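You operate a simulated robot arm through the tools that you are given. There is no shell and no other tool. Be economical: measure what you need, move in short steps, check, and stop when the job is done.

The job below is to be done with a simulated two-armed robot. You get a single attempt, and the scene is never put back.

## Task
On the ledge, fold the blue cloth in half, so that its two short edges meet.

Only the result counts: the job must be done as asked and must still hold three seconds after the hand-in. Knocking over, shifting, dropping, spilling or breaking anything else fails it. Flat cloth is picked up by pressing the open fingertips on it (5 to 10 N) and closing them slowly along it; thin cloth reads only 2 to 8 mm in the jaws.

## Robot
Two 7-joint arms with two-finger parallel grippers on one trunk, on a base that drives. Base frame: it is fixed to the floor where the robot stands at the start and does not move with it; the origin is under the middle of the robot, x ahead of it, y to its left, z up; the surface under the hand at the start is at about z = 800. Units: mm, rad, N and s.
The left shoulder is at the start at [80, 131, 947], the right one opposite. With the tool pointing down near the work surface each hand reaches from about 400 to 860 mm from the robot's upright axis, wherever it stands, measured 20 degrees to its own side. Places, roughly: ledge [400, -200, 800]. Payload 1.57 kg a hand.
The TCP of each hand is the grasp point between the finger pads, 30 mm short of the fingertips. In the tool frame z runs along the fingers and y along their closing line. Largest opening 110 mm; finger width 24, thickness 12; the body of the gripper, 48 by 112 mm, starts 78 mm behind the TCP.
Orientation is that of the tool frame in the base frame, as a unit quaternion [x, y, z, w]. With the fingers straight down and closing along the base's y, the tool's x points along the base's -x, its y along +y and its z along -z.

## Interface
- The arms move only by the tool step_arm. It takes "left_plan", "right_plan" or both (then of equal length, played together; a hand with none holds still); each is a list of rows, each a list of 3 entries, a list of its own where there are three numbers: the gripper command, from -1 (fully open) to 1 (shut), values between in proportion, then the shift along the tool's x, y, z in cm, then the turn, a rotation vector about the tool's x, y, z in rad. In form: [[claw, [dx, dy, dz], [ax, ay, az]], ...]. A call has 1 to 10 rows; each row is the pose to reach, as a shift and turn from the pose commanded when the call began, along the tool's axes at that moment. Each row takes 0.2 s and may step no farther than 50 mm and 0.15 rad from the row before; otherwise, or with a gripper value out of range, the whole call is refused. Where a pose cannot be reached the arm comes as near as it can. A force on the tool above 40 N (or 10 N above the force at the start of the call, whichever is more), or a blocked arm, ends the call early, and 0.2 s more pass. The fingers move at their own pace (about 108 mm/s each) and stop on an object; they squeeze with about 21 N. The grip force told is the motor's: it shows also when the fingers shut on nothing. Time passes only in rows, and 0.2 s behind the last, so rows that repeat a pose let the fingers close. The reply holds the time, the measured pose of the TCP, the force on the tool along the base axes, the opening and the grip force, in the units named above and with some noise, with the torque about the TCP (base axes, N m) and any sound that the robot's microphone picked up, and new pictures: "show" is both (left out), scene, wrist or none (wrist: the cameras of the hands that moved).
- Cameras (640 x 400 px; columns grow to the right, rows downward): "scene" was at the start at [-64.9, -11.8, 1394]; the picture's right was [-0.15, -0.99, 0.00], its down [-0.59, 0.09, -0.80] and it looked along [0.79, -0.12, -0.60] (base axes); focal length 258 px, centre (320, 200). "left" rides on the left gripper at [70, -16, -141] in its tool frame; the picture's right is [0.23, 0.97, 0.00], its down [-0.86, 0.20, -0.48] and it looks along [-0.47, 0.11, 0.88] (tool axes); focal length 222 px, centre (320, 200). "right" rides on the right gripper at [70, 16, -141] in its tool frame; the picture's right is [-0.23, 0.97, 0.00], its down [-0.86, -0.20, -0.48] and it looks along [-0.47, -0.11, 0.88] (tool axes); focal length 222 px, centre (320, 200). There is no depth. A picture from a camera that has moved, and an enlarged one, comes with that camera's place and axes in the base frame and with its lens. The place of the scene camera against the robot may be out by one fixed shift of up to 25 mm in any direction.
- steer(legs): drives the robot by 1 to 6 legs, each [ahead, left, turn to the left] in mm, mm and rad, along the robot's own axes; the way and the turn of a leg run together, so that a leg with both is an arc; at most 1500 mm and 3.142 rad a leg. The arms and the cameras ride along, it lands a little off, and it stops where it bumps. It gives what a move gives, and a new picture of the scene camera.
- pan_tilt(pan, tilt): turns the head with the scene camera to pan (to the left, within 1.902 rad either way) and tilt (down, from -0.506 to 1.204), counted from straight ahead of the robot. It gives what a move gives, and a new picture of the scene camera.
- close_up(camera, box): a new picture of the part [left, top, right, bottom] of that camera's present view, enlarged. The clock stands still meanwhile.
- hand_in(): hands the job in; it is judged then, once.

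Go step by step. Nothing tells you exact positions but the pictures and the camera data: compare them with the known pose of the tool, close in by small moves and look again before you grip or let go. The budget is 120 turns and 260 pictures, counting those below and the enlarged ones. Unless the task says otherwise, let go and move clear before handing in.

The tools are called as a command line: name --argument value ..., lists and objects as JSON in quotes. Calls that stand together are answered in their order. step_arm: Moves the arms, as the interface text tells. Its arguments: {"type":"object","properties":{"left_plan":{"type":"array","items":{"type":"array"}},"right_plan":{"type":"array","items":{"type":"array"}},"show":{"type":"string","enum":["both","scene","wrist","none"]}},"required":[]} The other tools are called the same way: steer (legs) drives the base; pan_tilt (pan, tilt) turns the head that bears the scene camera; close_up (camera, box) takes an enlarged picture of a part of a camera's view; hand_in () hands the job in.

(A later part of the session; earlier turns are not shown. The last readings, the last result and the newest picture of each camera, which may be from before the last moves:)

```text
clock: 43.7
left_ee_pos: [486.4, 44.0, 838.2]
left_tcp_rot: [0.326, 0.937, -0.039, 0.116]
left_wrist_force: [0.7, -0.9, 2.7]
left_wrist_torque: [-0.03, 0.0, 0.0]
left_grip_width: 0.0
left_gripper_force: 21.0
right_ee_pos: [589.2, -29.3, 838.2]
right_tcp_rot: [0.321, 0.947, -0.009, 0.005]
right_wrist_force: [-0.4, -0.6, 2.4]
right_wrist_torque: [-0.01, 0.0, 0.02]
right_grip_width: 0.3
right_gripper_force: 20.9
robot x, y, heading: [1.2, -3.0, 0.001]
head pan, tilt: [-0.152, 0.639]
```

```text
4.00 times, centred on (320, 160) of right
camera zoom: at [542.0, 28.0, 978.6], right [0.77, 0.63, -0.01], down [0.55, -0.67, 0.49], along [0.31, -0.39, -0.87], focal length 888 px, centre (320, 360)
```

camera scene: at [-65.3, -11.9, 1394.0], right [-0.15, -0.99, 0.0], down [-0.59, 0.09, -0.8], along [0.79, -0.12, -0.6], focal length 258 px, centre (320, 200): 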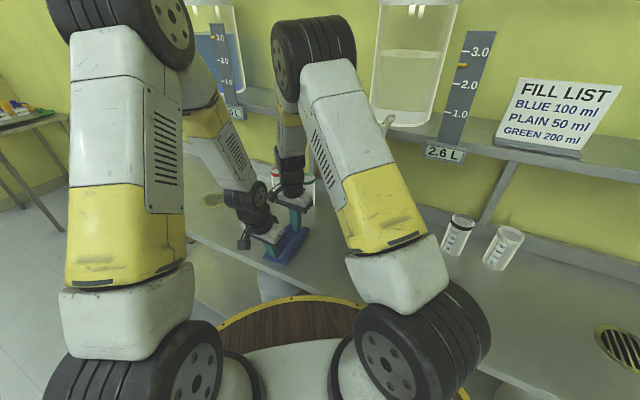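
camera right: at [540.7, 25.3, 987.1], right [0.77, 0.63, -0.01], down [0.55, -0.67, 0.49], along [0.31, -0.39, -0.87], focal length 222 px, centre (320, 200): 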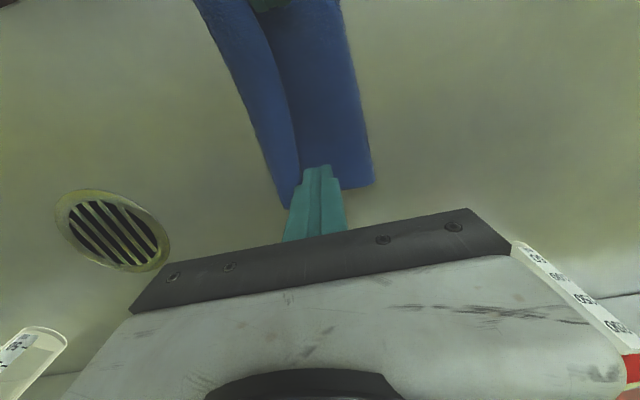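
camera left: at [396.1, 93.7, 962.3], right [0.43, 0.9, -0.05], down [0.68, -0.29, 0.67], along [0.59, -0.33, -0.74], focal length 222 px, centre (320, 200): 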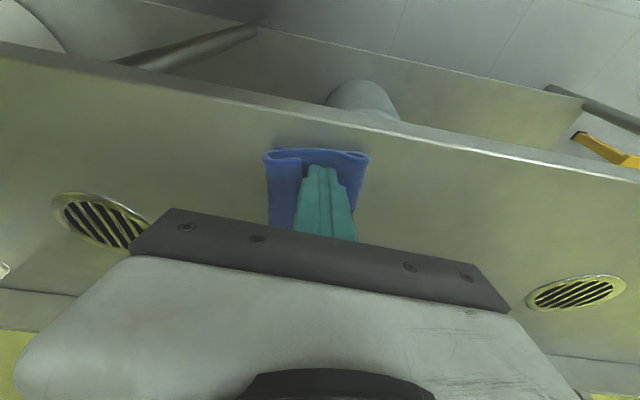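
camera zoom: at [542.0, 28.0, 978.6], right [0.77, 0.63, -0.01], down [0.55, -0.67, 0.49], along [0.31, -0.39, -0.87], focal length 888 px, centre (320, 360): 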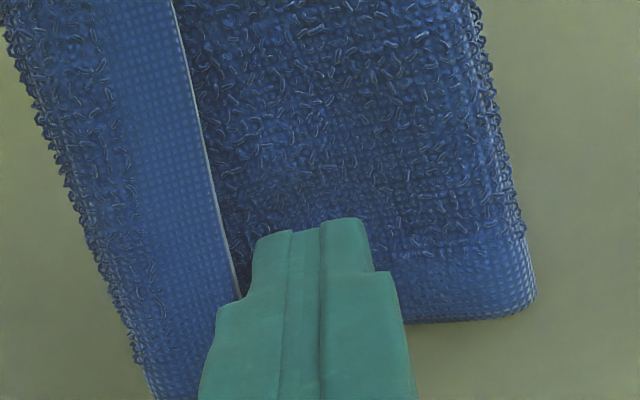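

Both tips touch lightly just inside the strip's free edge. I'll sweep outward about 35 mm, rising slightly.

step_arm --left_plan '[[1, [-0.02, -0.4, -0.1], [0, 0, 0]], [1, [-0.02, -1, -0.1], [0, 0, 0]], [1, [-0.04, -1.6, -0.15], [0, 0, 0]], [1, [-0.05, -2.2, -0.2], [0, 0, 0]], [1, [-0.07, -2.8, -0.3], [0, 0, 0]], [1, [-0.1, -3.5, -0.4], [0, 0, 0]]]' --right_plan '[[1, [0, -0.4, -0.1], [0, 0, 0]], [1, [0, -1, -0.1], [0, 0, 0]], [1, [0, -1.6, -0.15], [0, 0, 0]], [1, [0, -2.2, -0.2], [0, 0, 0]], [1, [0, -2.8, -0.3], [0, 0, 0]], [1, [0, -3.5, -0.4], [0, 0, 0]]]' --show "none"

close_up --camera "left" --box '[240, 110, 400, 210]'

close_up --camera "right" --box '[200, 50, 440, 200]'

```text
clock: 45.1
left_ee_pos: [463.4, 16.8, 842.5]
left_tcp_rot: [0.326, 0.938, -0.039, 0.115]
left_wrist_force: [-0.1, -0.5, 0.2]
left_wrist_torque: [0.01, 0.0, -0.01]
left_grip_width: 0.0
left_gripper_force: 20.9
right_ee_pos: [567.4, -56.8, 842.4]
right_tcp_rot: [0.322, 0.947, -0.009, 0.005]
right_wrist_force: [0.9, -0.2, -0.9]
right_wrist_torque: [0.0, -0.01, -0.01]
right_grip_width: 0.4
right_gripper_force: 20.7
robot x, y, heading: [-2.9, 2.6, -0.004]
head pan, tilt: [-0.152, 0.639]
```

```text
4.00 times, centred on (320, 160) of left
camera zoom: at [373.3, 67.5, 962.7], right [0.43, 0.9, -0.05], down [0.68, -0.29, 0.67], along [0.59, -0.33, -0.74], focal length 888 px, centre (320, 360)
```

zoom: 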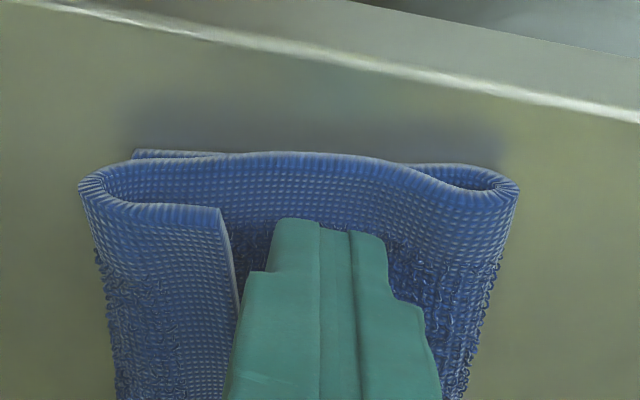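

```text
2.67 times, centred on (320, 125) of right
camera zoom: at [519.9, 1.1, 983.3], right [0.77, 0.63, -0.01], down [0.55, -0.67, 0.49], along [0.31, -0.39, -0.87], focal length 592 px, centre (320, 400)
```

zoom: 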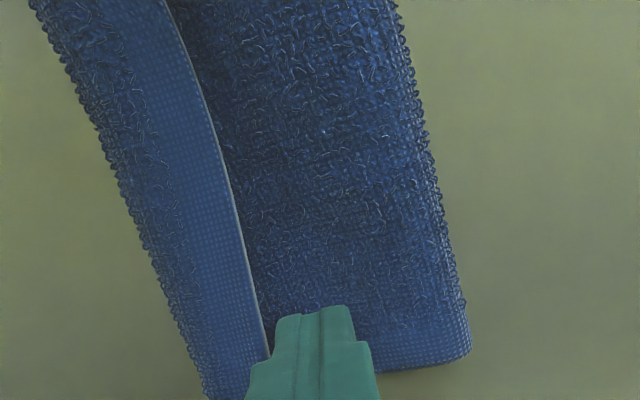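

The whole cloth slid along with the strip, so it needs an anchor. The right hand will press the stack down near the fold while the left sweeps its end of the strip over.

step_arm --left_plan '[[1, [0, 0, 0], [0, 0, 0]], [1, [0, 0, 0], [0, 0, 0]], [1, [0, 0, 0], [0, 0, 0]], [1, [0, 0, 0], [0, 0, 0]], [1, [0, -0.7, 0], [0, 0, 0]], [1, [0, -1.5, 0], [0, 0, 0]], [1, [0, -2.3, 0], [0, 0, 0]], [1, [-0.02, -3.1, -0.1], [0, 0, 0]], [1, [-0.05, -3.9, -0.2], [0, 0, 0]], [1, [-0.07, -4.7, -0.3], [0, 0, 0]]]' --right_plan '[[1, [0, 1.3, -0.2], [0, 0, 0]], [1, [0, 2.6, -0.1], [0, 0, 0]], [1, [0, 2.6, 0.4], [0, 0, 0]], [1, [0, 2.6, 0.6], [0, 0, 0]], [1, [0, 2.6, 0.6], [0, 0, 0]], [1, [0, 2.6, 0.6], [0, 0, 0]], [1, [0, 2.6, 0.6], [0, 0, 0]], [1, [0, 2.6, 0.6], [0, 0, 0]], [1, [0, 2.6, 0.6], [0, 0, 0]], [1, [0, 2.6, 0.6], [0, 0, 0]]]' --show "wrist"

close_up --camera "left" --box '[240, 110, 400, 210]'

```text
clock: 47.3
left_ee_pos: [433.8, -20.0, 843.2]
left_tcp_rot: [0.326, 0.938, -0.039, 0.115]
left_wrist_force: [0.6, -0.2, 0.5]
left_wrist_torque: [-0.01, 0.0, -0.03]
left_grip_width: 0.0
left_gripper_force: 21.1
right_ee_pos: [585.1, -36.7, 836.8]
right_tcp_rot: [0.322, 0.947, -0.009, 0.004]
right_wrist_force: [-0.2, -1.4, 8.6]
right_wrist_torque: [-0.02, 0.02, 0.0]
right_grip_width: 0.0
right_gripper_force: 21.7
robot x, y, heading: [4.1, -2.1, 0.003]
head pan, tilt: [-0.152, 0.639]
camera right: at [537.0, 21.0, 976.9], right [0.77, 0.63, -0.01], down [0.55, -0.67, 0.49], along [0.31, -0.39, -0.87], focal length 222 px, centre (320, 200)
camera left: at [344.8, 31.0, 964.0], right [0.43, 0.9, -0.05], down [0.68, -0.29, 0.67], along [0.59, -0.33, -0.74], focal length 222 px, centre (320, 200)
```

right: 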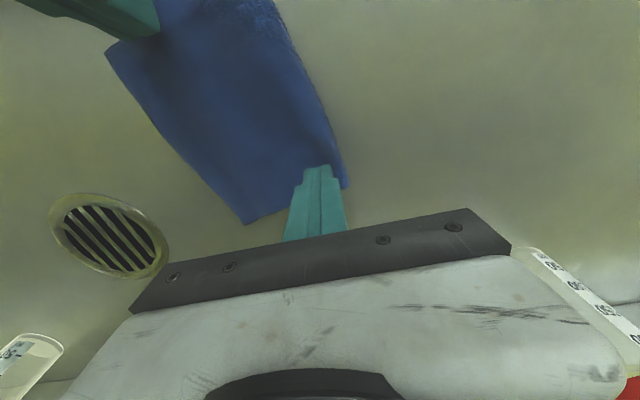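
left: 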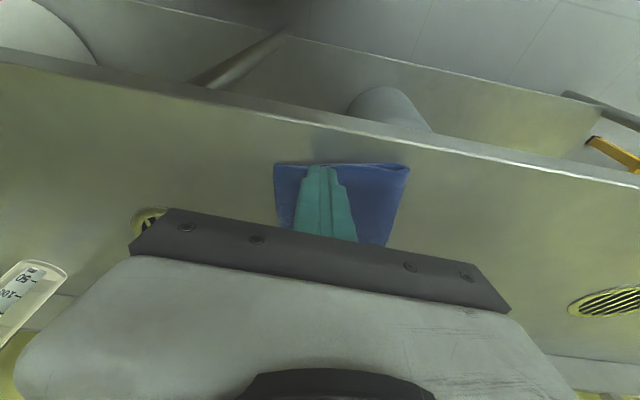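

```text
4.00 times, centred on (320, 160) of left
camera zoom: at [344.8, 31.0, 964.0], right [0.43, 0.9, -0.05], down [0.68, -0.29, 0.67], along [0.59, -0.33, -0.74], focal length 888 px, centre (320, 360)
```

zoom: 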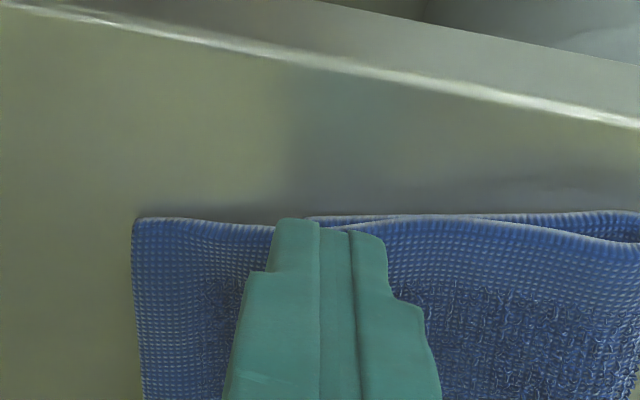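

The strip has flipped over flat, and the top layer now reaches past AB by about 30 mm. I'll lift both hands to see the whole layout.

step_arm --left_plan '[[1, [-0.24, 0, -1], [0, 0, 0]], [1, [-0.9, 0, -4], [0, 0, 0]], [1, [-1.8, 0, -8], [0, 0, 0]]]' --right_plan '[[1, [0, 0, -1], [0, 0, 0]], [1, [0, 0, -4], [0, 0, 0]], [1, [0, 0, -8], [0, 0, 0]]]'

close_up --camera "right" --box '[120, 0, 440, 200]'

close_up --camera "left" --box '[220, 80, 460, 230]'

```text
clock: 48.1
left_ee_pos: [432.8, -18.7, 927.1]
left_tcp_rot: [0.326, 0.937, -0.039, 0.115]
left_wrist_force: [1.1, 0.1, -0.1]
left_wrist_torque: [0.02, 0.03, -0.02]
left_grip_width: 0.0
left_gripper_force: 21.0
right_ee_pos: [585.2, -33.9, 915.6]
right_tcp_rot: [0.322, 0.947, -0.009, 0.004]
right_wrist_force: [-0.1, -0.5, -0.2]
right_wrist_torque: [-0.01, 0.05, 0.01]
right_grip_width: 0.0
right_gripper_force: 21.1
robot x, y, heading: [-3.1, 3.2, -0.001]
head pan, tilt: [-0.152, 0.639]
camera scene: at [-64.4, -12.1, 1394.0], right [-0.15, -0.99, 0.0], down [-0.59, 0.09, -0.8], along [0.79, -0.12, -0.6], focal length 258 px, centre (320, 200)
camera right: at [537.7, 24.6, 1056.3], right [0.77, 0.63, -0.01], down [0.56, -0.67, 0.49], along [0.3, -0.39, -0.87], focal length 222 px, centre (320, 200)
camera left: at [342.0, 31.8, 1047.3], right [0.43, 0.9, -0.05], down [0.68, -0.29, 0.67], along [0.59, -0.33, -0.74], focal length 222 px, centre (320, 200)
```

scene: 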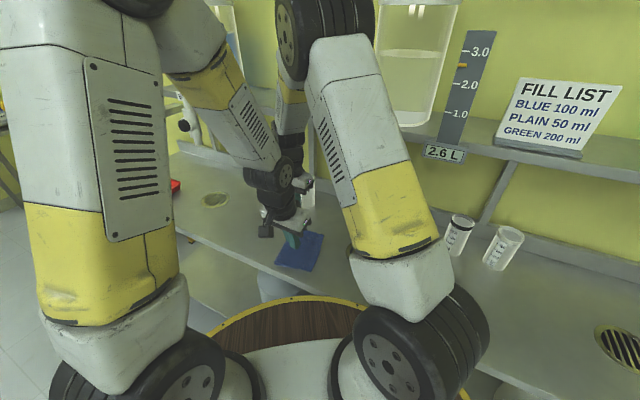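
right: 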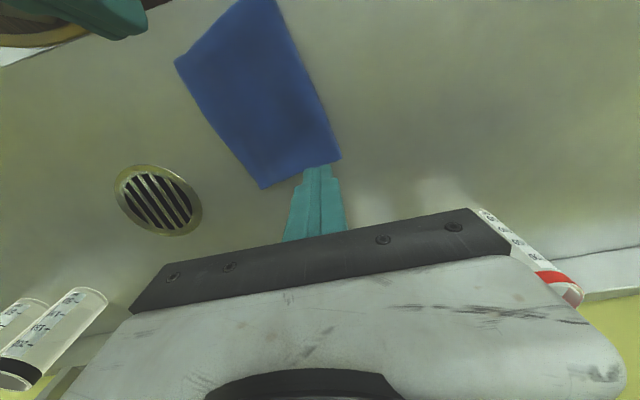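
left: 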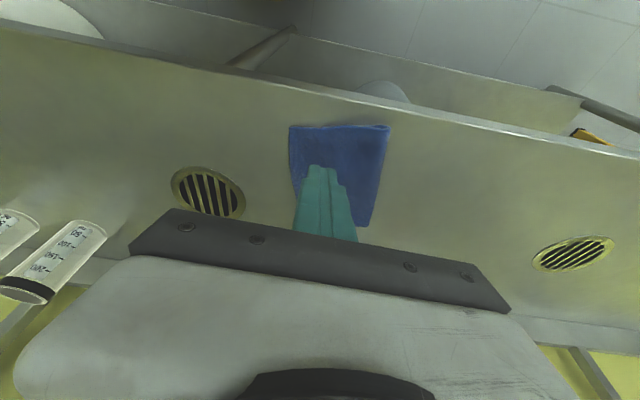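

```text
2.00 times, centred on (280, 100) of right
camera zoom: at [537.7, 24.6, 1056.3], right [0.77, 0.63, -0.01], down [0.56, -0.67, 0.49], along [0.3, -0.39, -0.87], focal length 444 px, centre (400, 400)
```

zoom: 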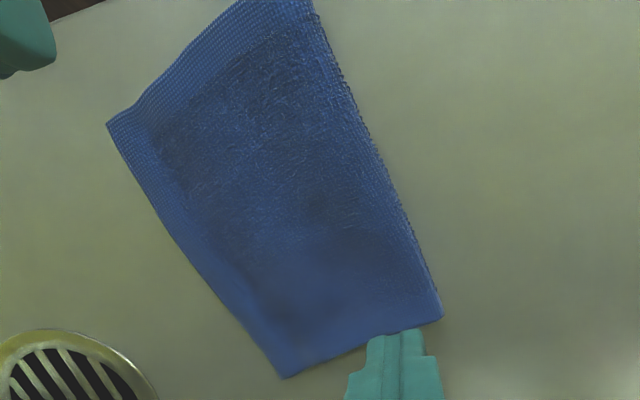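

```text
2.67 times, centred on (340, 155) of left
camera zoom: at [342.0, 31.8, 1047.3], right [0.43, 0.9, -0.05], down [0.68, -0.29, 0.67], along [0.59, -0.33, -0.74], focal length 592 px, centre (267, 320)
```

zoom: 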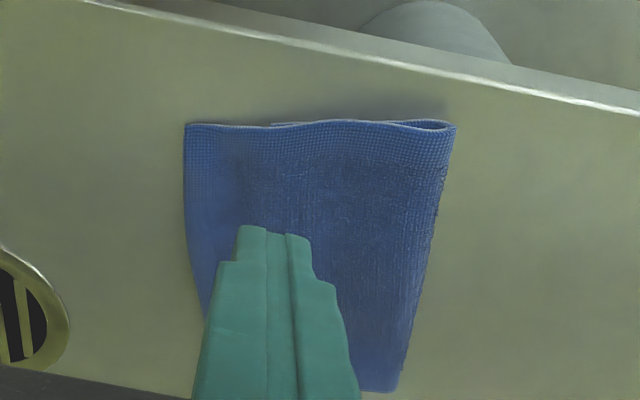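

The top edge now runs C'≈(418,-60) to D'≈(557,-124), past AB at (437,-26) by 25 to 38 mm. I'll regrip this free edge, which now points outward, lift it and lay it back to meet AB. First I'll move above it with matched yaw and part-open fingers.

step_arm --left_plan '[[0.9, [0, -0.6, 0.5], [-0.01, 0, -0.043]], [0.75, [-0.1, -1.2, 1.5], [-0.021, 0, -0.086]], [0.67, [-0.1, -1.8, 3], [-0.031, 0, -0.128]], [0.67, [-0.1, -2.4, 4.5], [-0.042, 0, -0.171]], [0.67, [-0.1, -2.78, 6.2], [-0.052, 0, -0.214]]]' --right_plan '[[0.9, [-0.4, -1.6, 0], [0, 0, -0.044]], [0.75, [-0.8, -3.2, 1], [0, 0, -0.088]], [0.67, [-1.2, -4.8, 2.5], [0, 0, -0.132]], [0.67, [-1.5, -6.4, 4], [0, 0, -0.176]], [0.67, [-1.7, -7.9, 5.3], [0, 0, -0.22]]]'

```text
clock: 49.3
left_ee_pos: [427.3, -49.4, 867.9]
left_tcp_rot: [0.221, 0.968, -0.027, 0.118]
left_wrist_force: [0.4, -0.3, -0.3]
left_wrist_torque: [0.01, 0.01, -0.02]
left_grip_width: 18.3
left_gripper_force: 0.1
right_ee_pos: [548.1, -108.4, 863.6]
right_tcp_rot: [0.216, 0.976, -0.009, 0.004]
right_wrist_force: [-0.4, -0.4, 0.8]
right_wrist_torque: [-0.01, -0.02, 0.01]
right_grip_width: 18.2
right_gripper_force: 0.1
robot x, y, heading: [2.4, 2.5, 0.004]
head pan, tilt: [-0.152, 0.639]
camera scene: at [-65.3, -11.7, 1394.0], right [-0.15, -0.99, 0.0], down [-0.59, 0.09, -0.8], along [0.79, -0.12, -0.6], focal length 258 px, centre (320, 200)
camera right: at [489.1, -61.4, 1004.6], right [0.62, 0.79, -0.01], down [0.69, -0.53, 0.49], along [0.38, -0.31, -0.87], focal length 222 px, centre (320, 200)
camera left: at [328.6, -19.6, 987.2], right [0.22, 0.97, -0.05], down [0.73, -0.13, 0.67], along [0.65, -0.19, -0.74], focal length 222 px, centre (320, 200)
```

scene: 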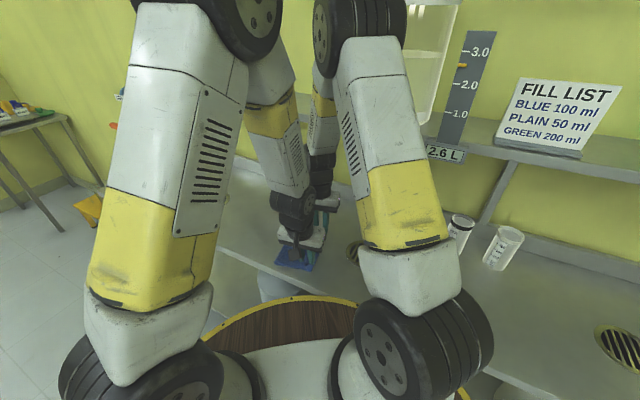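
right: 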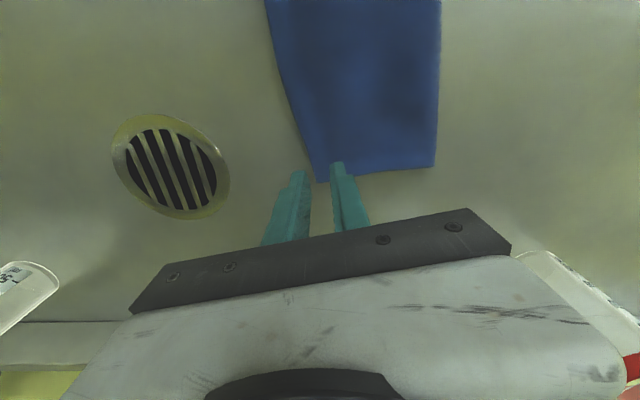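
left: 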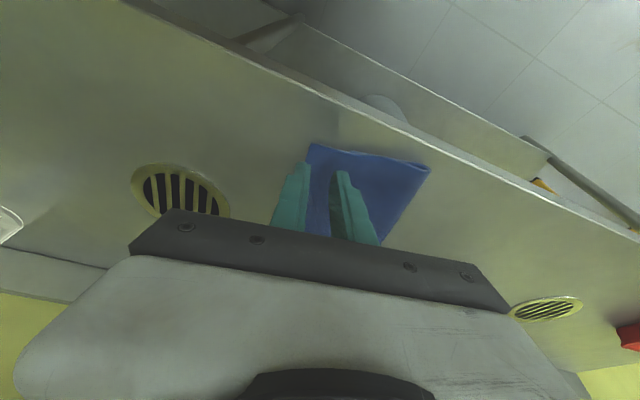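

Both hands are above the free edge. I'll nudge them inward slightly and lower to contact.

step_arm --left_plan '[[0.67, [0.24, 0.2, 0.97], [0, 0, 0]], [0.67, [0.48, 0.2, 1.94], [0, 0, 0]], [0.67, [0.68, 0.2, 2.77], [0, 0, 0]], [0.67, [0.79, 0.2, 3.2], [0, 0, 0]], [0.67, [0.81, 0.2, 3.27], [0, 0, 0]]]' --right_plan '[[0.67, [0, 0.43, 1], [0, 0, 0]], [0.67, [0, 0.43, 1.9], [0, 0, 0]], [0.67, [0, 0.43, 2.6], [0, 0, 0]], [0.67, [0, 0.43, 2.95], [0, 0, 0]], [0.67, [0, 0.43, 3.02], [0, 0, 0]]]' --show "none"

close_up --camera "right" --box '[240, 110, 400, 210]'

close_up --camera "left" --box '[240, 110, 400, 210]'

```text
clock: 50.5
left_ee_pos: [428.8, -48.3, 834.2]
left_tcp_rot: [0.223, 0.967, -0.028, 0.119]
left_wrist_force: [-0.4, 1.9, 11.8]
left_wrist_torque: [0.28, -0.05, 0.0]
left_grip_width: 18.8
left_gripper_force: 0.7
right_ee_pos: [552.7, -105.5, 835.0]
right_tcp_rot: [0.216, 0.976, -0.009, 0.004]
right_wrist_force: [-1.8, 1.9, 9.2]
right_wrist_torque: [0.21, -0.01, 0.03]
right_grip_width: 18.6
right_gripper_force: 0.5
robot x, y, heading: [-5.2, 0.2, -0.0]
head pan, tilt: [-0.152, 0.639]
```

```text
4.00 times, centred on (320, 160) of right
camera zoom: at [492.8, -58.9, 976.0], right [0.62, 0.79, -0.01], down [0.69, -0.53, 0.49], along [0.38, -0.31, -0.87], focal length 888 px, centre (320, 360)
```

zoom: 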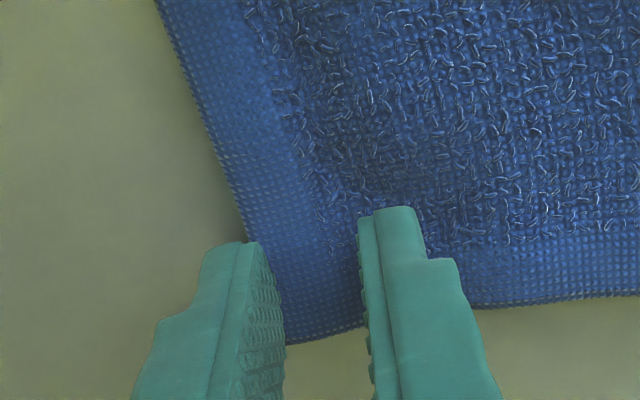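

```text
4.00 times, centred on (320, 160) of left
camera zoom: at [329.7, -18.5, 954.5], right [0.22, 0.97, -0.05], down [0.73, -0.13, 0.67], along [0.65, -0.19, -0.74], focal length 888 px, centre (320, 360)
```

zoom: 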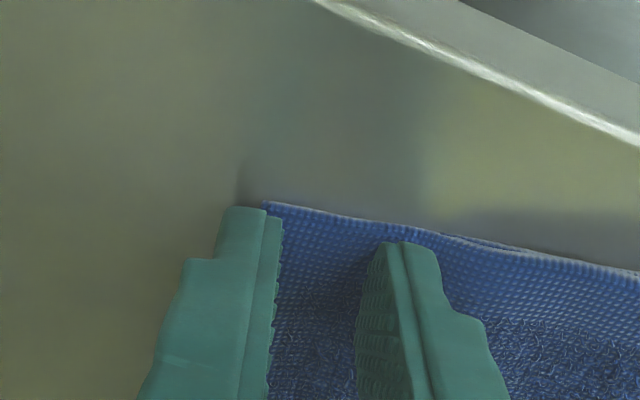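

The outer fingers overlap the free edge at about 10 N each. I'll close both slowly.

step_arm --left_plan '[[0.7, [0, 0, 0.02], [0, 0, 0]], [0.73, [0, 0, 0.02], [0, 0, 0]], [0.76, [0, 0, 0.02], [0, 0, 0]], [0.79, [0, 0, 0.02], [0, 0, 0]], [0.82, [0, 0, 0.02], [0, 0, 0]], [0.85, [0, 0, 0.02], [0, 0, 0]], [0.88, [0, 0, 0.02], [0, 0, 0]], [0.92, [0, 0, 0.02], [0, 0, 0]], [0.96, [0, 0, 0.02], [0, 0, 0]], [1, [0, 0, 0.02], [0, 0, 0]]]' --right_plan '[[0.7, [0, 0, 0.04], [0, 0, 0]], [0.73, [0, 0, 0.04], [0, 0, 0]], [0.76, [0, 0, 0.04], [0, 0, 0]], [0.79, [0, 0, 0.04], [0, 0, 0]], [0.82, [0, 0, 0.04], [0, 0, 0]], [0.85, [0, 0, 0.04], [0, 0, 0]], [0.88, [0, 0, 0.04], [0, 0, 0]], [0.92, [0, 0, 0.04], [0, 0, 0]], [0.96, [0, 0, 0.04], [0, 0, 0]], [1, [0, 0, 0.04], [0, 0, 0]]]' --show "none"

close_up --camera "right" --box '[240, 110, 400, 210]'

close_up --camera "left" --box '[240, 110, 400, 210]'

```text
clock: 52.7
left_ee_pos: [429.1, -48.0, 832.9]
left_tcp_rot: [0.222, 0.967, -0.028, 0.119]
left_wrist_force: [3.4, 3.3, 27.3]
left_wrist_torque: [0.33, -0.07, -0.03]
left_grip_width: 0.0
left_gripper_force: 20.6
right_ee_pos: [550.1, -104.7, 834.5]
right_tcp_rot: [0.216, 0.976, -0.009, 0.004]
right_wrist_force: [1.5, 2.8, 18.6]
right_wrist_torque: [0.21, -0.09, -0.04]
right_grip_width: 0.2
right_gripper_force: 20.9
robot x, y, heading: [-0.1, -1.6, -0.006]
head pan, tilt: [-0.152, 0.639]
```

```text
4.00 times, centred on (320, 160) of right
camera zoom: at [492.7, -58.3, 975.3], right [0.62, 0.79, -0.01], down [0.69, -0.53, 0.49], along [0.38, -0.31, -0.87], focal length 888 px, centre (320, 360)
```

zoom: 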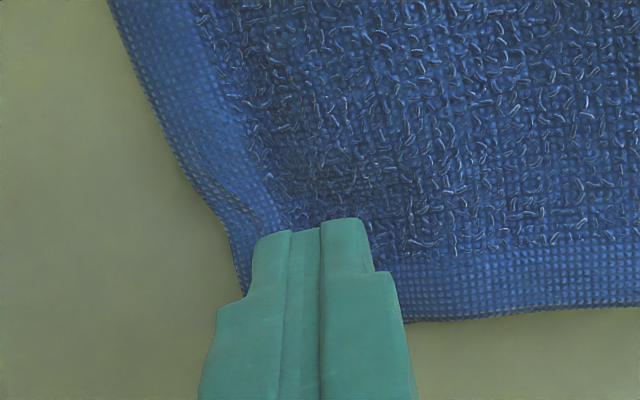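

```text
4.00 times, centred on (320, 160) of left
camera zoom: at [329.8, -18.4, 954.0], right [0.22, 0.97, -0.05], down [0.73, -0.13, 0.67], along [0.65, -0.19, -0.74], focal length 888 px, centre (320, 360)
```

zoom: 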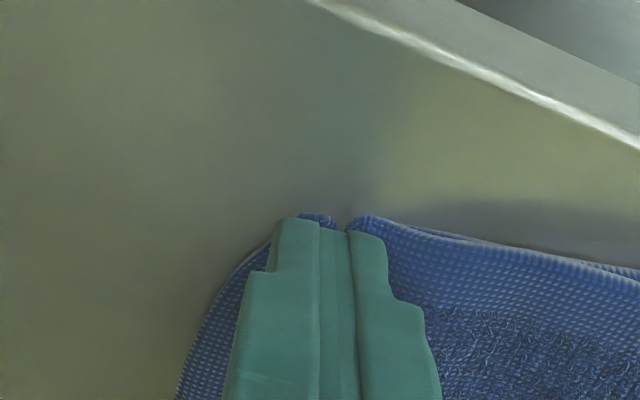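

Neither caught; the narrower 18 mm opening gathered too little. I'll reopen to 26 mm and recheck the edge positions.

step_arm --left_plan '[[0.8, [0, 0, -0.1], [0, 0, 0]], [0.527, [-0.1, 0, -0.4], [0, 0, 0]], [0.527, [-0.3, 0.2, -1.2], [0, 0, 0]]]' --right_plan '[[0.8, [0, 0, -0.1], [0, 0, 0]], [0.527, [0, 0, -0.4], [0, 0, 0]], [0.527, [0, 0.3, -1.2], [0, 0, 0]]]' --show "none"

close_up --camera "right" --box '[240, 110, 400, 210]'

close_up --camera "left" --box '[240, 110, 400, 210]'

```text
clock: 53.5
left_ee_pos: [428.4, -46.5, 846.2]
left_tcp_rot: [0.222, 0.968, -0.026, 0.117]
left_wrist_force: [0.7, 0.8, 0.5]
left_wrist_torque: [-0.03, 0.03, 0.0]
left_grip_width: 25.5
left_gripper_force: 0.0
right_ee_pos: [552.3, -102.4, 845.1]
right_tcp_rot: [0.215, 0.977, -0.01, 0.003]
right_wrist_force: [0.0, -0.3, -0.2]
right_wrist_torque: [0.01, -0.02, 0.01]
right_grip_width: 25.8
right_gripper_force: 0.1
robot x, y, heading: [0.4, -2.9, 0.001]
head pan, tilt: [-0.152, 0.639]
```

```text
4.00 times, centred on (320, 160) of right
camera zoom: at [494.0, -55.6, 985.8], right [0.62, 0.79, -0.01], down [0.69, -0.53, 0.49], along [0.38, -0.31, -0.87], focal length 888 px, centre (320, 360)
```

zoom: 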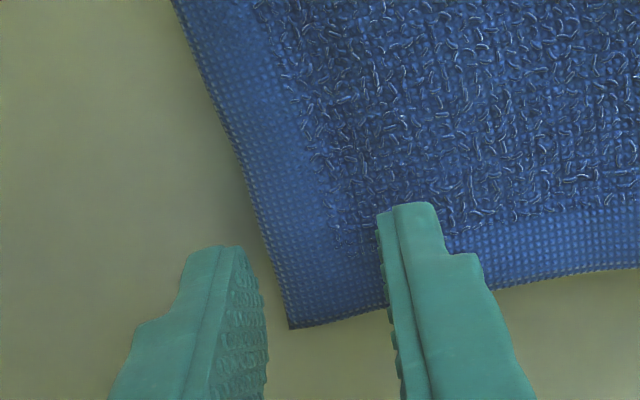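

```text
4.00 times, centred on (320, 160) of left
camera zoom: at [330.0, -17.1, 965.8], right [0.23, 0.97, -0.05], down [0.73, -0.13, 0.67], along [0.64, -0.19, -0.74], focal length 888 px, centre (320, 360)
```

zoom: 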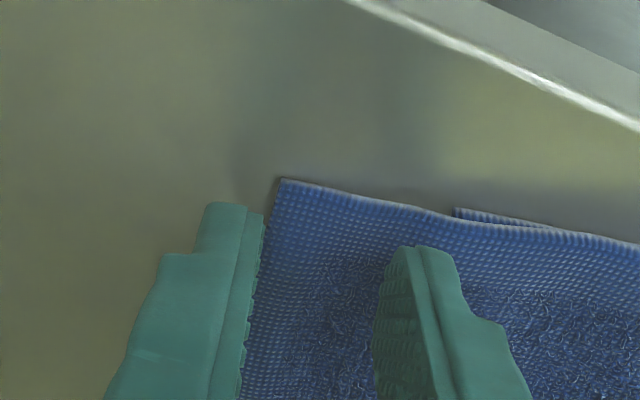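

step_arm --left_plan '[[0.527, [0, 0.5, 0], [0, 0, 0]], [0.527, [0.15, 0.5, 0.6], [0, 0, 0]], [0.527, [0.27, 0.5, 1.09], [0, 0, 0]], [0.527, [0.28, 0.5, 1.15], [0, 0, 0]]]' --right_plan '[[0.527, [-0.4, 0.43, 0], [0, 0, 0]], [0.527, [-0.4, 0.43, 0.6], [0, 0, 0]], [0.527, [-0.4, 0.43, 1.06], [0, 0, 0]], [0.527, [-0.4, 0.43, 1.13], [0, 0, 0]]]' --show "none"

close_up --camera "right" --box '[240, 110, 400, 210]'

close_up --camera "left" --box '[240, 110, 400, 210]'

```text
clock: 54.5
left_ee_pos: [432.8, -42.7, 834.3]
left_tcp_rot: [0.222, 0.967, -0.028, 0.12]
left_wrist_force: [-2.5, 2.6, 30.4]
left_wrist_torque: [0.65, -0.11, 0.08]
left_grip_width: 26.8
left_gripper_force: 0.4
right_ee_pos: [557.6, -100.6, 835.3]
right_tcp_rot: [0.215, 0.977, -0.009, 0.004]
right_wrist_force: [-0.1, 0.8, 8.4]
right_wrist_torque: [0.17, -0.04, -0.01]
right_grip_width: 26.3
right_gripper_force: 0.4
robot x, y, heading: [-0.8, -6.9, 0.0]
head pan, tilt: [-0.152, 0.639]
```

```text
4.00 times, centred on (320, 160) of right
camera zoom: at [499.2, -54.0, 976.6], right [0.62, 0.79, -0.01], down [0.69, -0.53, 0.49], along [0.38, -0.31, -0.87], focal length 888 px, centre (320, 360)
```

zoom: 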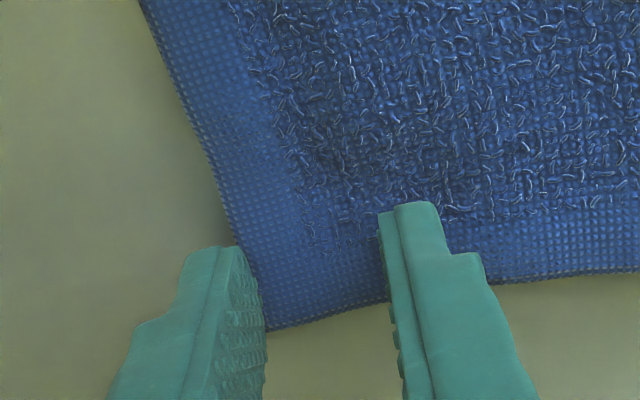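

```text
4.00 times, centred on (320, 160) of left
camera zoom: at [332.8, -12.5, 954.6], right [0.23, 0.97, -0.06], down [0.73, -0.13, 0.67], along [0.65, -0.19, -0.74], focal length 888 px, centre (320, 360)
```

zoom: 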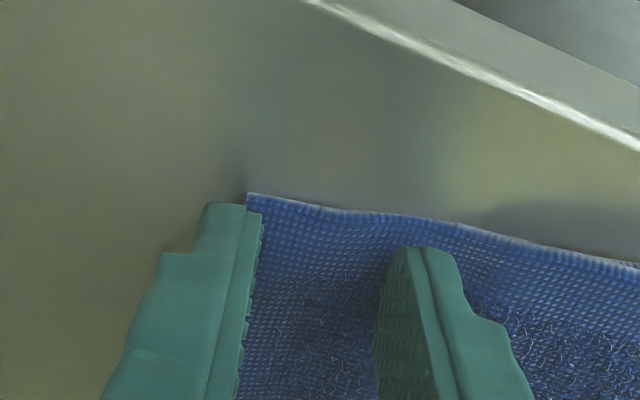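

The left inner finger rests on the double layer and takes all the load (torque 0.65), leaving the outer finger light. I'll tilt both hands slightly to lower the outer fingers and even out the press.

step_arm --left_plan '[[0.527, [-0.07, 0, -0.3], [0, 0, 0]], [0.527, [-0.07, -0.24, -0.3], [-0.09, 0, 0]], [0.527, [-0.02, -0.24, -0.1], [-0.09, 0, 0]]]' --right_plan '[[0.527, [0, 0, -0.3], [0, 0, 0]], [0.527, [0, -0.15, -0.3], [-0.06, 0, 0]], [0.527, [0, -0.15, 0.02], [-0.06, 0, 0]]]' --show "none"

```text
clock: 55.3
left_ee_pos: [431.3, -43.4, 835.8]
left_tcp_rot: [0.215, 0.968, 0.017, 0.127]
left_wrist_force: [0.0, 0.4, 4.7]
left_wrist_torque: [0.0, 0.04, -0.02]
left_grip_width: 25.5
left_gripper_force: 0.1
right_ee_pos: [557.9, -102.5, 834.0]
right_tcp_rot: [0.215, 0.976, 0.021, 0.011]
right_wrist_force: [-2.8, 0.4, 15.1]
right_wrist_torque: [0.2, 0.0, 0.04]
right_grip_width: 25.3
right_gripper_force: 0.0
robot x, y, heading: [-2.5, -0.5, -0.0]
head pan, tilt: [-0.152, 0.639]
```

step_arm --left_plan '[[0.527, [0.01, 0, 0.06], [0, 0, 0]], [0.527, [0.01, 0, 0.08], [0, 0, 0]]]' --right_plan '[[0.527, [0, -0.1, -0.08], [-0.04, 0, 0]], [0.527, [0, -0.1, -0.05], [-0.04, 0, 0]]]' --show "none"

```text
clock: 55.9
left_ee_pos: [431.6, -46.1, 834.7]
left_tcp_rot: [0.216, 0.968, 0.016, 0.129]
left_wrist_force: [-3.7, 1.1, 21.7]
left_wrist_torque: [-0.08, 0.3, -0.04]
left_grip_width: 25.1
left_gripper_force: 0.1
right_ee_pos: [557.7, -103.9, 834.2]
right_tcp_rot: [0.216, 0.975, 0.04, 0.014]
right_wrist_force: [0.3, 0.4, 5.3]
right_wrist_torque: [0.05, -0.01, 0.01]
right_grip_width: 26.3
right_gripper_force: 0.4
robot x, y, heading: [1.4, 0.8, 0.002]
head pan, tilt: [-0.152, 0.639]
```

Both hands are now evenly loaded. I'll ease the left a touch, add a little on the right and close slowly.

step_arm --left_plan '[[0.55, [0, 0, -0.04], [0, 0, 0]], [0.6, [0, 0, -0.04], [0, 0, 0]], [0.65, [0, 0, -0.04], [0, 0, 0]], [0.7, [0, 0, -0.04], [0, 0, 0]], [0.75, [0, 0, -0.04], [0, 0, 0]], [0.8, [0, 0, -0.04], [0, 0, 0]], [0.85, [0, 0, -0.04], [0, 0, 0]], [0.9, [0, 0, -0.04], [0, 0, 0]], [0.95, [0, 0, -0.04], [0, 0, 0]], [1, [0, 0, -0.04], [0, 0, 0]]]' --right_plan '[[0.55, [0, 0, 0.06], [0, 0, 0]], [0.6, [0, 0, 0.06], [0, 0, 0]], [0.65, [0, 0, 0.06], [0, 0, 0]], [0.7, [0, 0, 0.06], [0, 0, 0]], [0.75, [0, 0, 0.06], [0, 0, 0]], [0.8, [0, 0, 0.06], [0, 0, 0]], [0.85, [0, 0, 0.06], [0, 0, 0]], [0.9, [0, 0, 0.06], [0, 0, 0]], [0.95, [0, 0, 0.06], [0, 0, 0]], [1, [0, 0, 0.06], [0, 0, 0]]]' --show "none"

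close_up --camera "right" --box '[240, 110, 400, 210]'

close_up --camera "left" --box '[240, 110, 400, 210]'

```text
clock: 58.1
left_ee_pos: [430.7, -44.7, 834.7]
left_tcp_rot: [0.216, 0.968, 0.017, 0.129]
left_wrist_force: [1.1, 0.3, 6.8]
left_wrist_torque: [0.07, -0.08, -0.04]
left_grip_width: 3.4
left_gripper_force: 20.6
right_ee_pos: [556.6, -103.5, 833.8]
right_tcp_rot: [0.216, 0.976, 0.039, 0.015]
right_wrist_force: [0.3, 2.3, 18.0]
right_wrist_torque: [0.23, -0.06, 0.04]
right_grip_width: 2.5
right_gripper_force: 21.0
robot x, y, heading: [4.6, -4.8, 0.001]
head pan, tilt: [-0.152, 0.639]
```

```text
4.00 times, centred on (320, 160) of right
camera zoom: at [492.6, -69.3, 975.9], right [0.61, 0.78, 0.08], down [0.67, -0.57, 0.47], along [0.42, -0.23, -0.88], focal length 888 px, centre (320, 360)
```

zoom: 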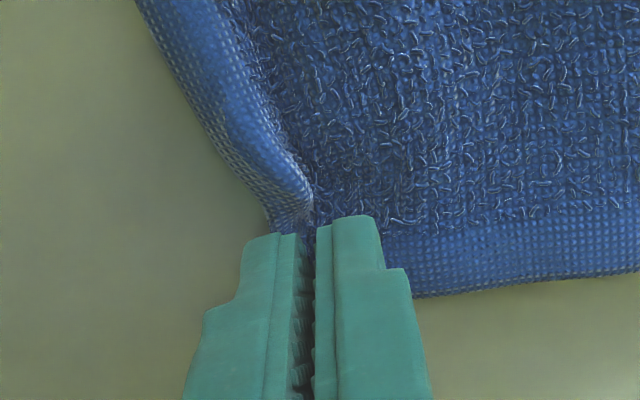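

```text
4.00 times, centred on (320, 160) of left
camera zoom: at [326.7, -26.4, 952.9], right [0.2, 0.98, 0.03], down [0.71, -0.17, 0.69], along [0.68, -0.12, -0.73], focal length 888 px, centre (320, 360)
```

zoom: 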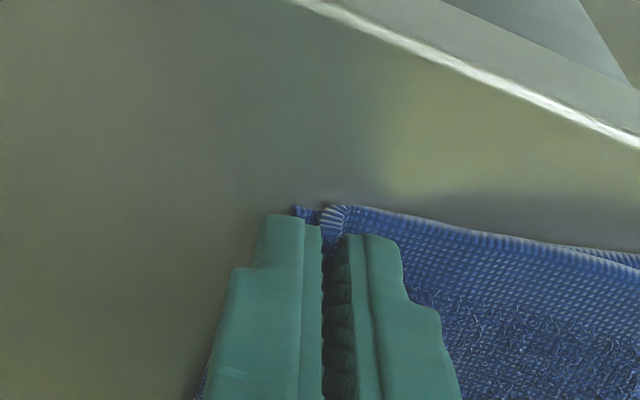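

Both hands hold the edge again (3.4 mm and 2.5 mm). I'll lift it and carry it back over the fold so that the bottom layer can lie flat, then measure AB.

step_arm --left_plan '[[1, [-0.36, 0.13, -1.45], [0, 0, 0]], [1, [-0.83, 0.8, -3.34], [0, 0, 0]], [1, [-1.31, 1.97, -5.18], [0, 0, 0]], [1, [-1.71, 3.61, -6.69], [0, 0, 0]], [1, [-2.02, 5.72, -7.77], [0, 0, 0]], [1, [-2.14, 7.75, -8.07], [0, 0, 0]], [1, [-2.14, 9.75, -7.89], [0, 0, 0]]]' --right_plan '[[1, [0, 0.15, -1.49], [0, 0, 0]], [1, [0, 0.85, -3.43], [0, 0, 0]], [1, [0, 2.04, -5.32], [0, 0, 0]], [1, [0, 3.7, -6.86], [0, 0, 0]], [1, [0, 5.82, -7.96], [0, 0, 0]], [1, [0, 7.87, -8.26], [0, 0, 0]], [1, [0, 9.86, -8.06], [0, 0, 0]]]'

```text
clock: 59.7
left_ee_pos: [471.2, 35.3, 923.3]
left_tcp_rot: [0.215, 0.968, 0.017, 0.129]
left_wrist_force: [-0.7, -0.4, -0.8]
left_wrist_torque: [0.03, 0.0, 0.02]
left_grip_width: 3.6
left_gripper_force: 20.8
right_ee_pos: [595.5, -17.7, 922.7]
right_tcp_rot: [0.215, 0.976, 0.04, 0.014]
right_wrist_force: [-0.2, -0.8, -0.3]
right_wrist_torque: [0.05, -0.05, 0.0]
right_grip_width: 2.3
right_gripper_force: 21.7
robot x, y, heading: [-1.1, 0.1, -0.0]
head pan, tilt: [-0.152, 0.639]
camera scene: at [-65.3, -12.3, 1394.0], right [-0.15, -0.99, 0.0], down [-0.59, 0.09, -0.8], along [0.79, -0.12, -0.6], focal length 258 px, centre (320, 200)
camera right: at [530.5, 15.3, 1064.4], right [0.61, 0.78, 0.08], down [0.67, -0.57, 0.47], along [0.42, -0.23, -0.88], focal length 222 px, centre (320, 200)
camera left: at [366.1, 54.3, 1041.8], right [0.2, 0.98, 0.03], down [0.71, -0.17, 0.69], along [0.68, -0.12, -0.73], focal length 222 px, centre (320, 200)
```

scene: 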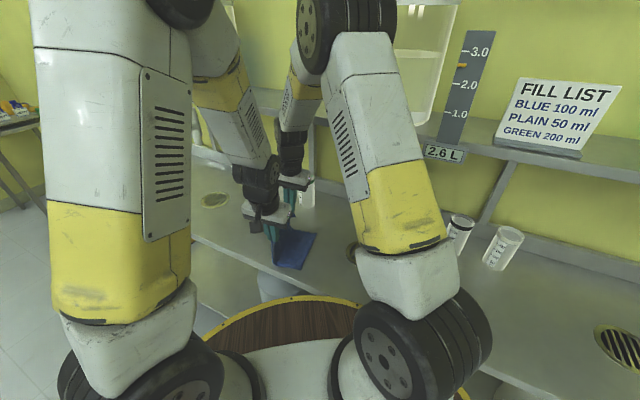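
right: 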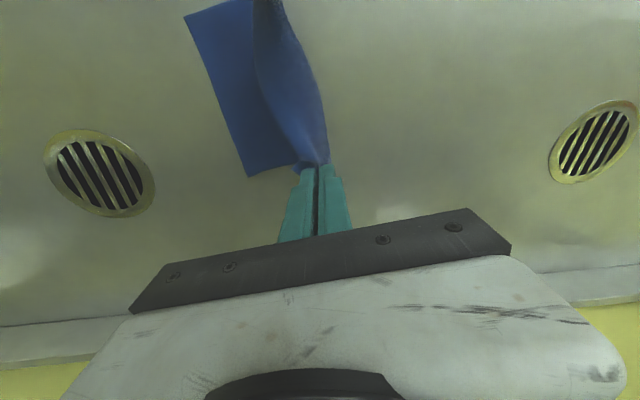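
left: 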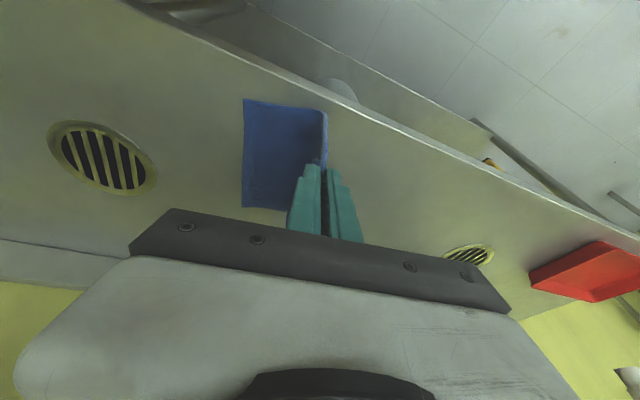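

The bottom layer lies flat with A≈(576,-102) and B≈(431,-31), and the held edge hangs cleanly. I'll bring it down toward AB and stop just above.

step_arm --left_plan '[[1, [0.12, -1.76, 0.11], [0, 0, 0]], [1, [0.37, -3.43, 0.77], [0, 0, 0]], [1, [0.73, -4.93, 1.94], [0, 0, 0]], [1, [1.18, -6.14, 3.55], [0, 0, 0]], [1, [1.69, -6.99, 5.46], [0, 0, 0]]]' --right_plan '[[1, [-0.05, -1.96, 0.1], [0, 0, 0]], [1, [-0.1, -3.83, 0.75], [0, 0, 0]], [1, [-0.13, -5.51, 1.94], [0, 0, 0]], [1, [-0.16, -6.87, 3.57], [0, 0, 0]], [1, [-0.19, -7.82, 5.53], [0, 0, 0]]]' --show "wrist"

close_up --camera "left" --box '[240, 110, 400, 210]'

close_up --camera "right" --box '[200, 50, 440, 200]'

```text
clock: 60.9
left_ee_pos: [440.5, -20.8, 858.2]
left_tcp_rot: [0.216, 0.968, 0.017, 0.128]
left_wrist_force: [1.3, 0.3, 0.8]
left_wrist_torque: [-0.06, -0.01, 0.03]
left_grip_width: 3.4
left_gripper_force: 21.0
right_ee_pos: [564.5, -84.8, 861.3]
right_tcp_rot: [0.215, 0.976, 0.04, 0.015]
right_wrist_force: [-0.5, 0.4, -0.3]
right_wrist_torque: [-0.03, -0.04, 0.02]
right_grip_width: 2.2
right_gripper_force: 20.9
robot x, y, heading: [0.6, 4.0, 0.001]
head pan, tilt: [-0.152, 0.639]
camera right: at [500.9, -51.6, 1003.7], right [0.61, 0.79, 0.08], down [0.67, -0.57, 0.47], along [0.42, -0.23, -0.88], focal length 222 px, centre (320, 200)
camera left: at [336.1, -2.7, 977.6], right [0.2, 0.98, 0.03], down [0.71, -0.17, 0.69], along [0.68, -0.12, -0.73], focal length 222 px, centre (320, 200)
```

right: 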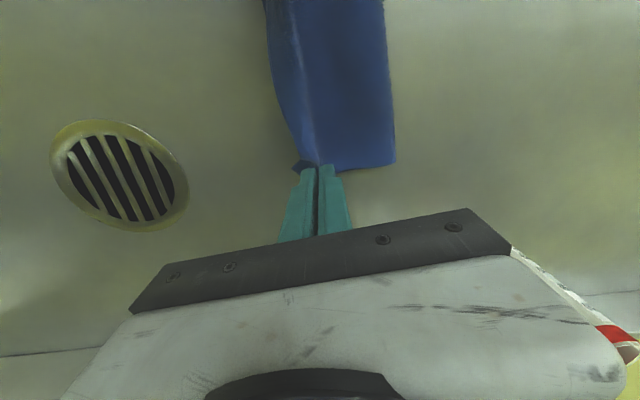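
left: 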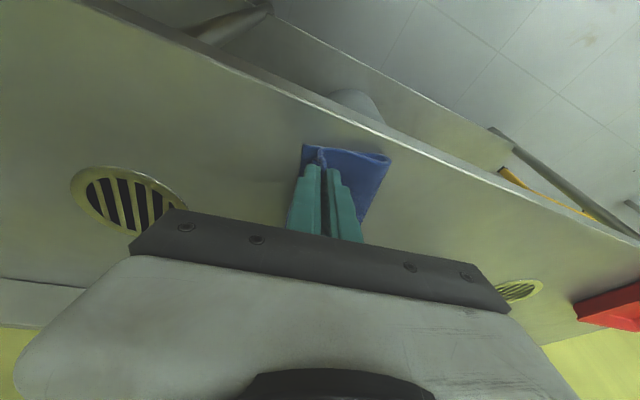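

```text
4.00 times, centred on (320, 160) of left
camera zoom: at [336.1, -2.7, 977.6], right [0.2, 0.98, 0.03], down [0.71, -0.17, 0.69], along [0.68, -0.12, -0.73], focal length 888 px, centre (320, 360)
```

zoom: 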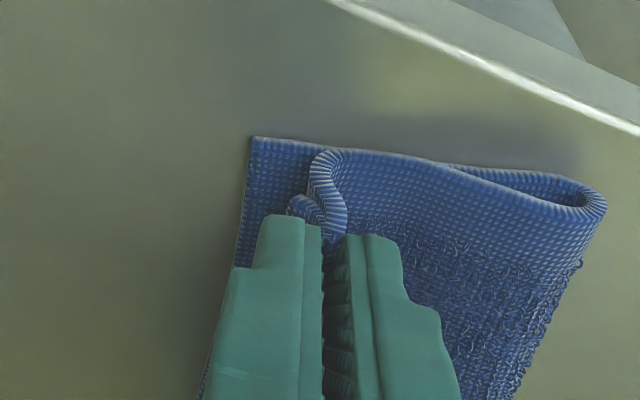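

```text
2.67 times, centred on (320, 125) of right
camera zoom: at [500.9, -51.6, 1003.7], right [0.61, 0.79, 0.08], down [0.67, -0.57, 0.47], along [0.42, -0.23, -0.88], focal length 592 px, centre (320, 400)
```

zoom: 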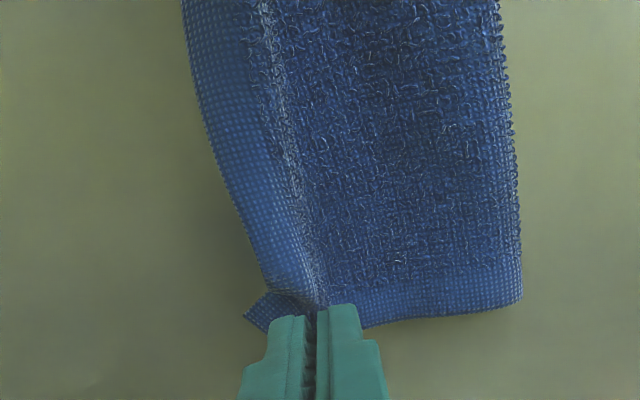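

The edge now points outward, as it should. I'll lower the rest of the way.

step_arm --left_plan '[[1, [0.18, -0.15, 0.7], [0, 0, 0]], [1, [0.36, -0.3, 1.4], [0, 0, 0]], [1, [0.5, -0.42, 2.0], [0, 0, 0]]]' --right_plan '[[1, [0, -0.17, 0.75], [0, 0, 0]], [1, [0, -0.33, 1.5], [0, 0, 0]], [1, [0, -0.47, 2.2], [0, 0, 0]]]' --show "none"

close_up --camera "left" --box '[240, 110, 400, 210]'

close_up --camera "right" --box '[200, 50, 440, 200]'

```text
clock: 61.7
left_ee_pos: [439.5, -23.5, 839.4]
left_tcp_rot: [0.216, 0.968, 0.017, 0.129]
left_wrist_force: [1.1, -0.6, -0.1]
left_wrist_torque: [-0.02, -0.02, -0.03]
left_grip_width: 3.5
left_gripper_force: 21.5
right_ee_pos: [564.1, -89.9, 838.8]
right_tcp_rot: [0.217, 0.975, 0.039, 0.014]
right_wrist_force: [0.3, -0.1, 0.0]
right_wrist_torque: [0.05, -0.03, 0.0]
right_grip_width: 2.0
right_gripper_force: 21.5
robot x, y, heading: [-2.2, 0.3, -0.005]
head pan, tilt: [-0.152, 0.639]
```

```text
4.00 times, centred on (320, 160) of left
camera zoom: at [335.8, -5.7, 958.1], right [0.2, 0.98, 0.03], down [0.71, -0.17, 0.69], along [0.68, -0.12, -0.73], focal length 888 px, centre (320, 360)
```

zoom: 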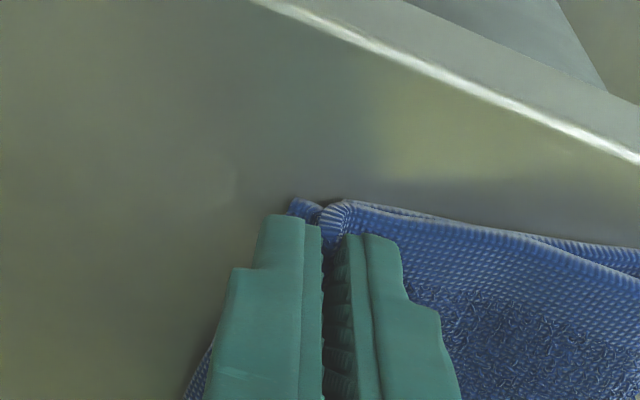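

```text
2.67 times, centred on (320, 125) of right
camera zoom: at [500.5, -54.8, 980.9], right [0.61, 0.78, 0.08], down [0.67, -0.58, 0.47], along [0.42, -0.23, -0.88], focal length 592 px, centre (320, 400)
```

zoom: 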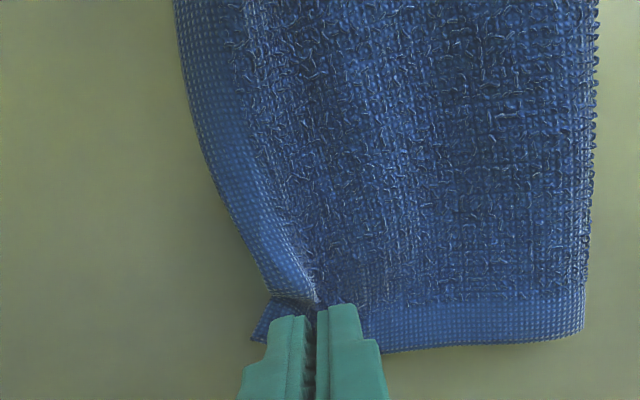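

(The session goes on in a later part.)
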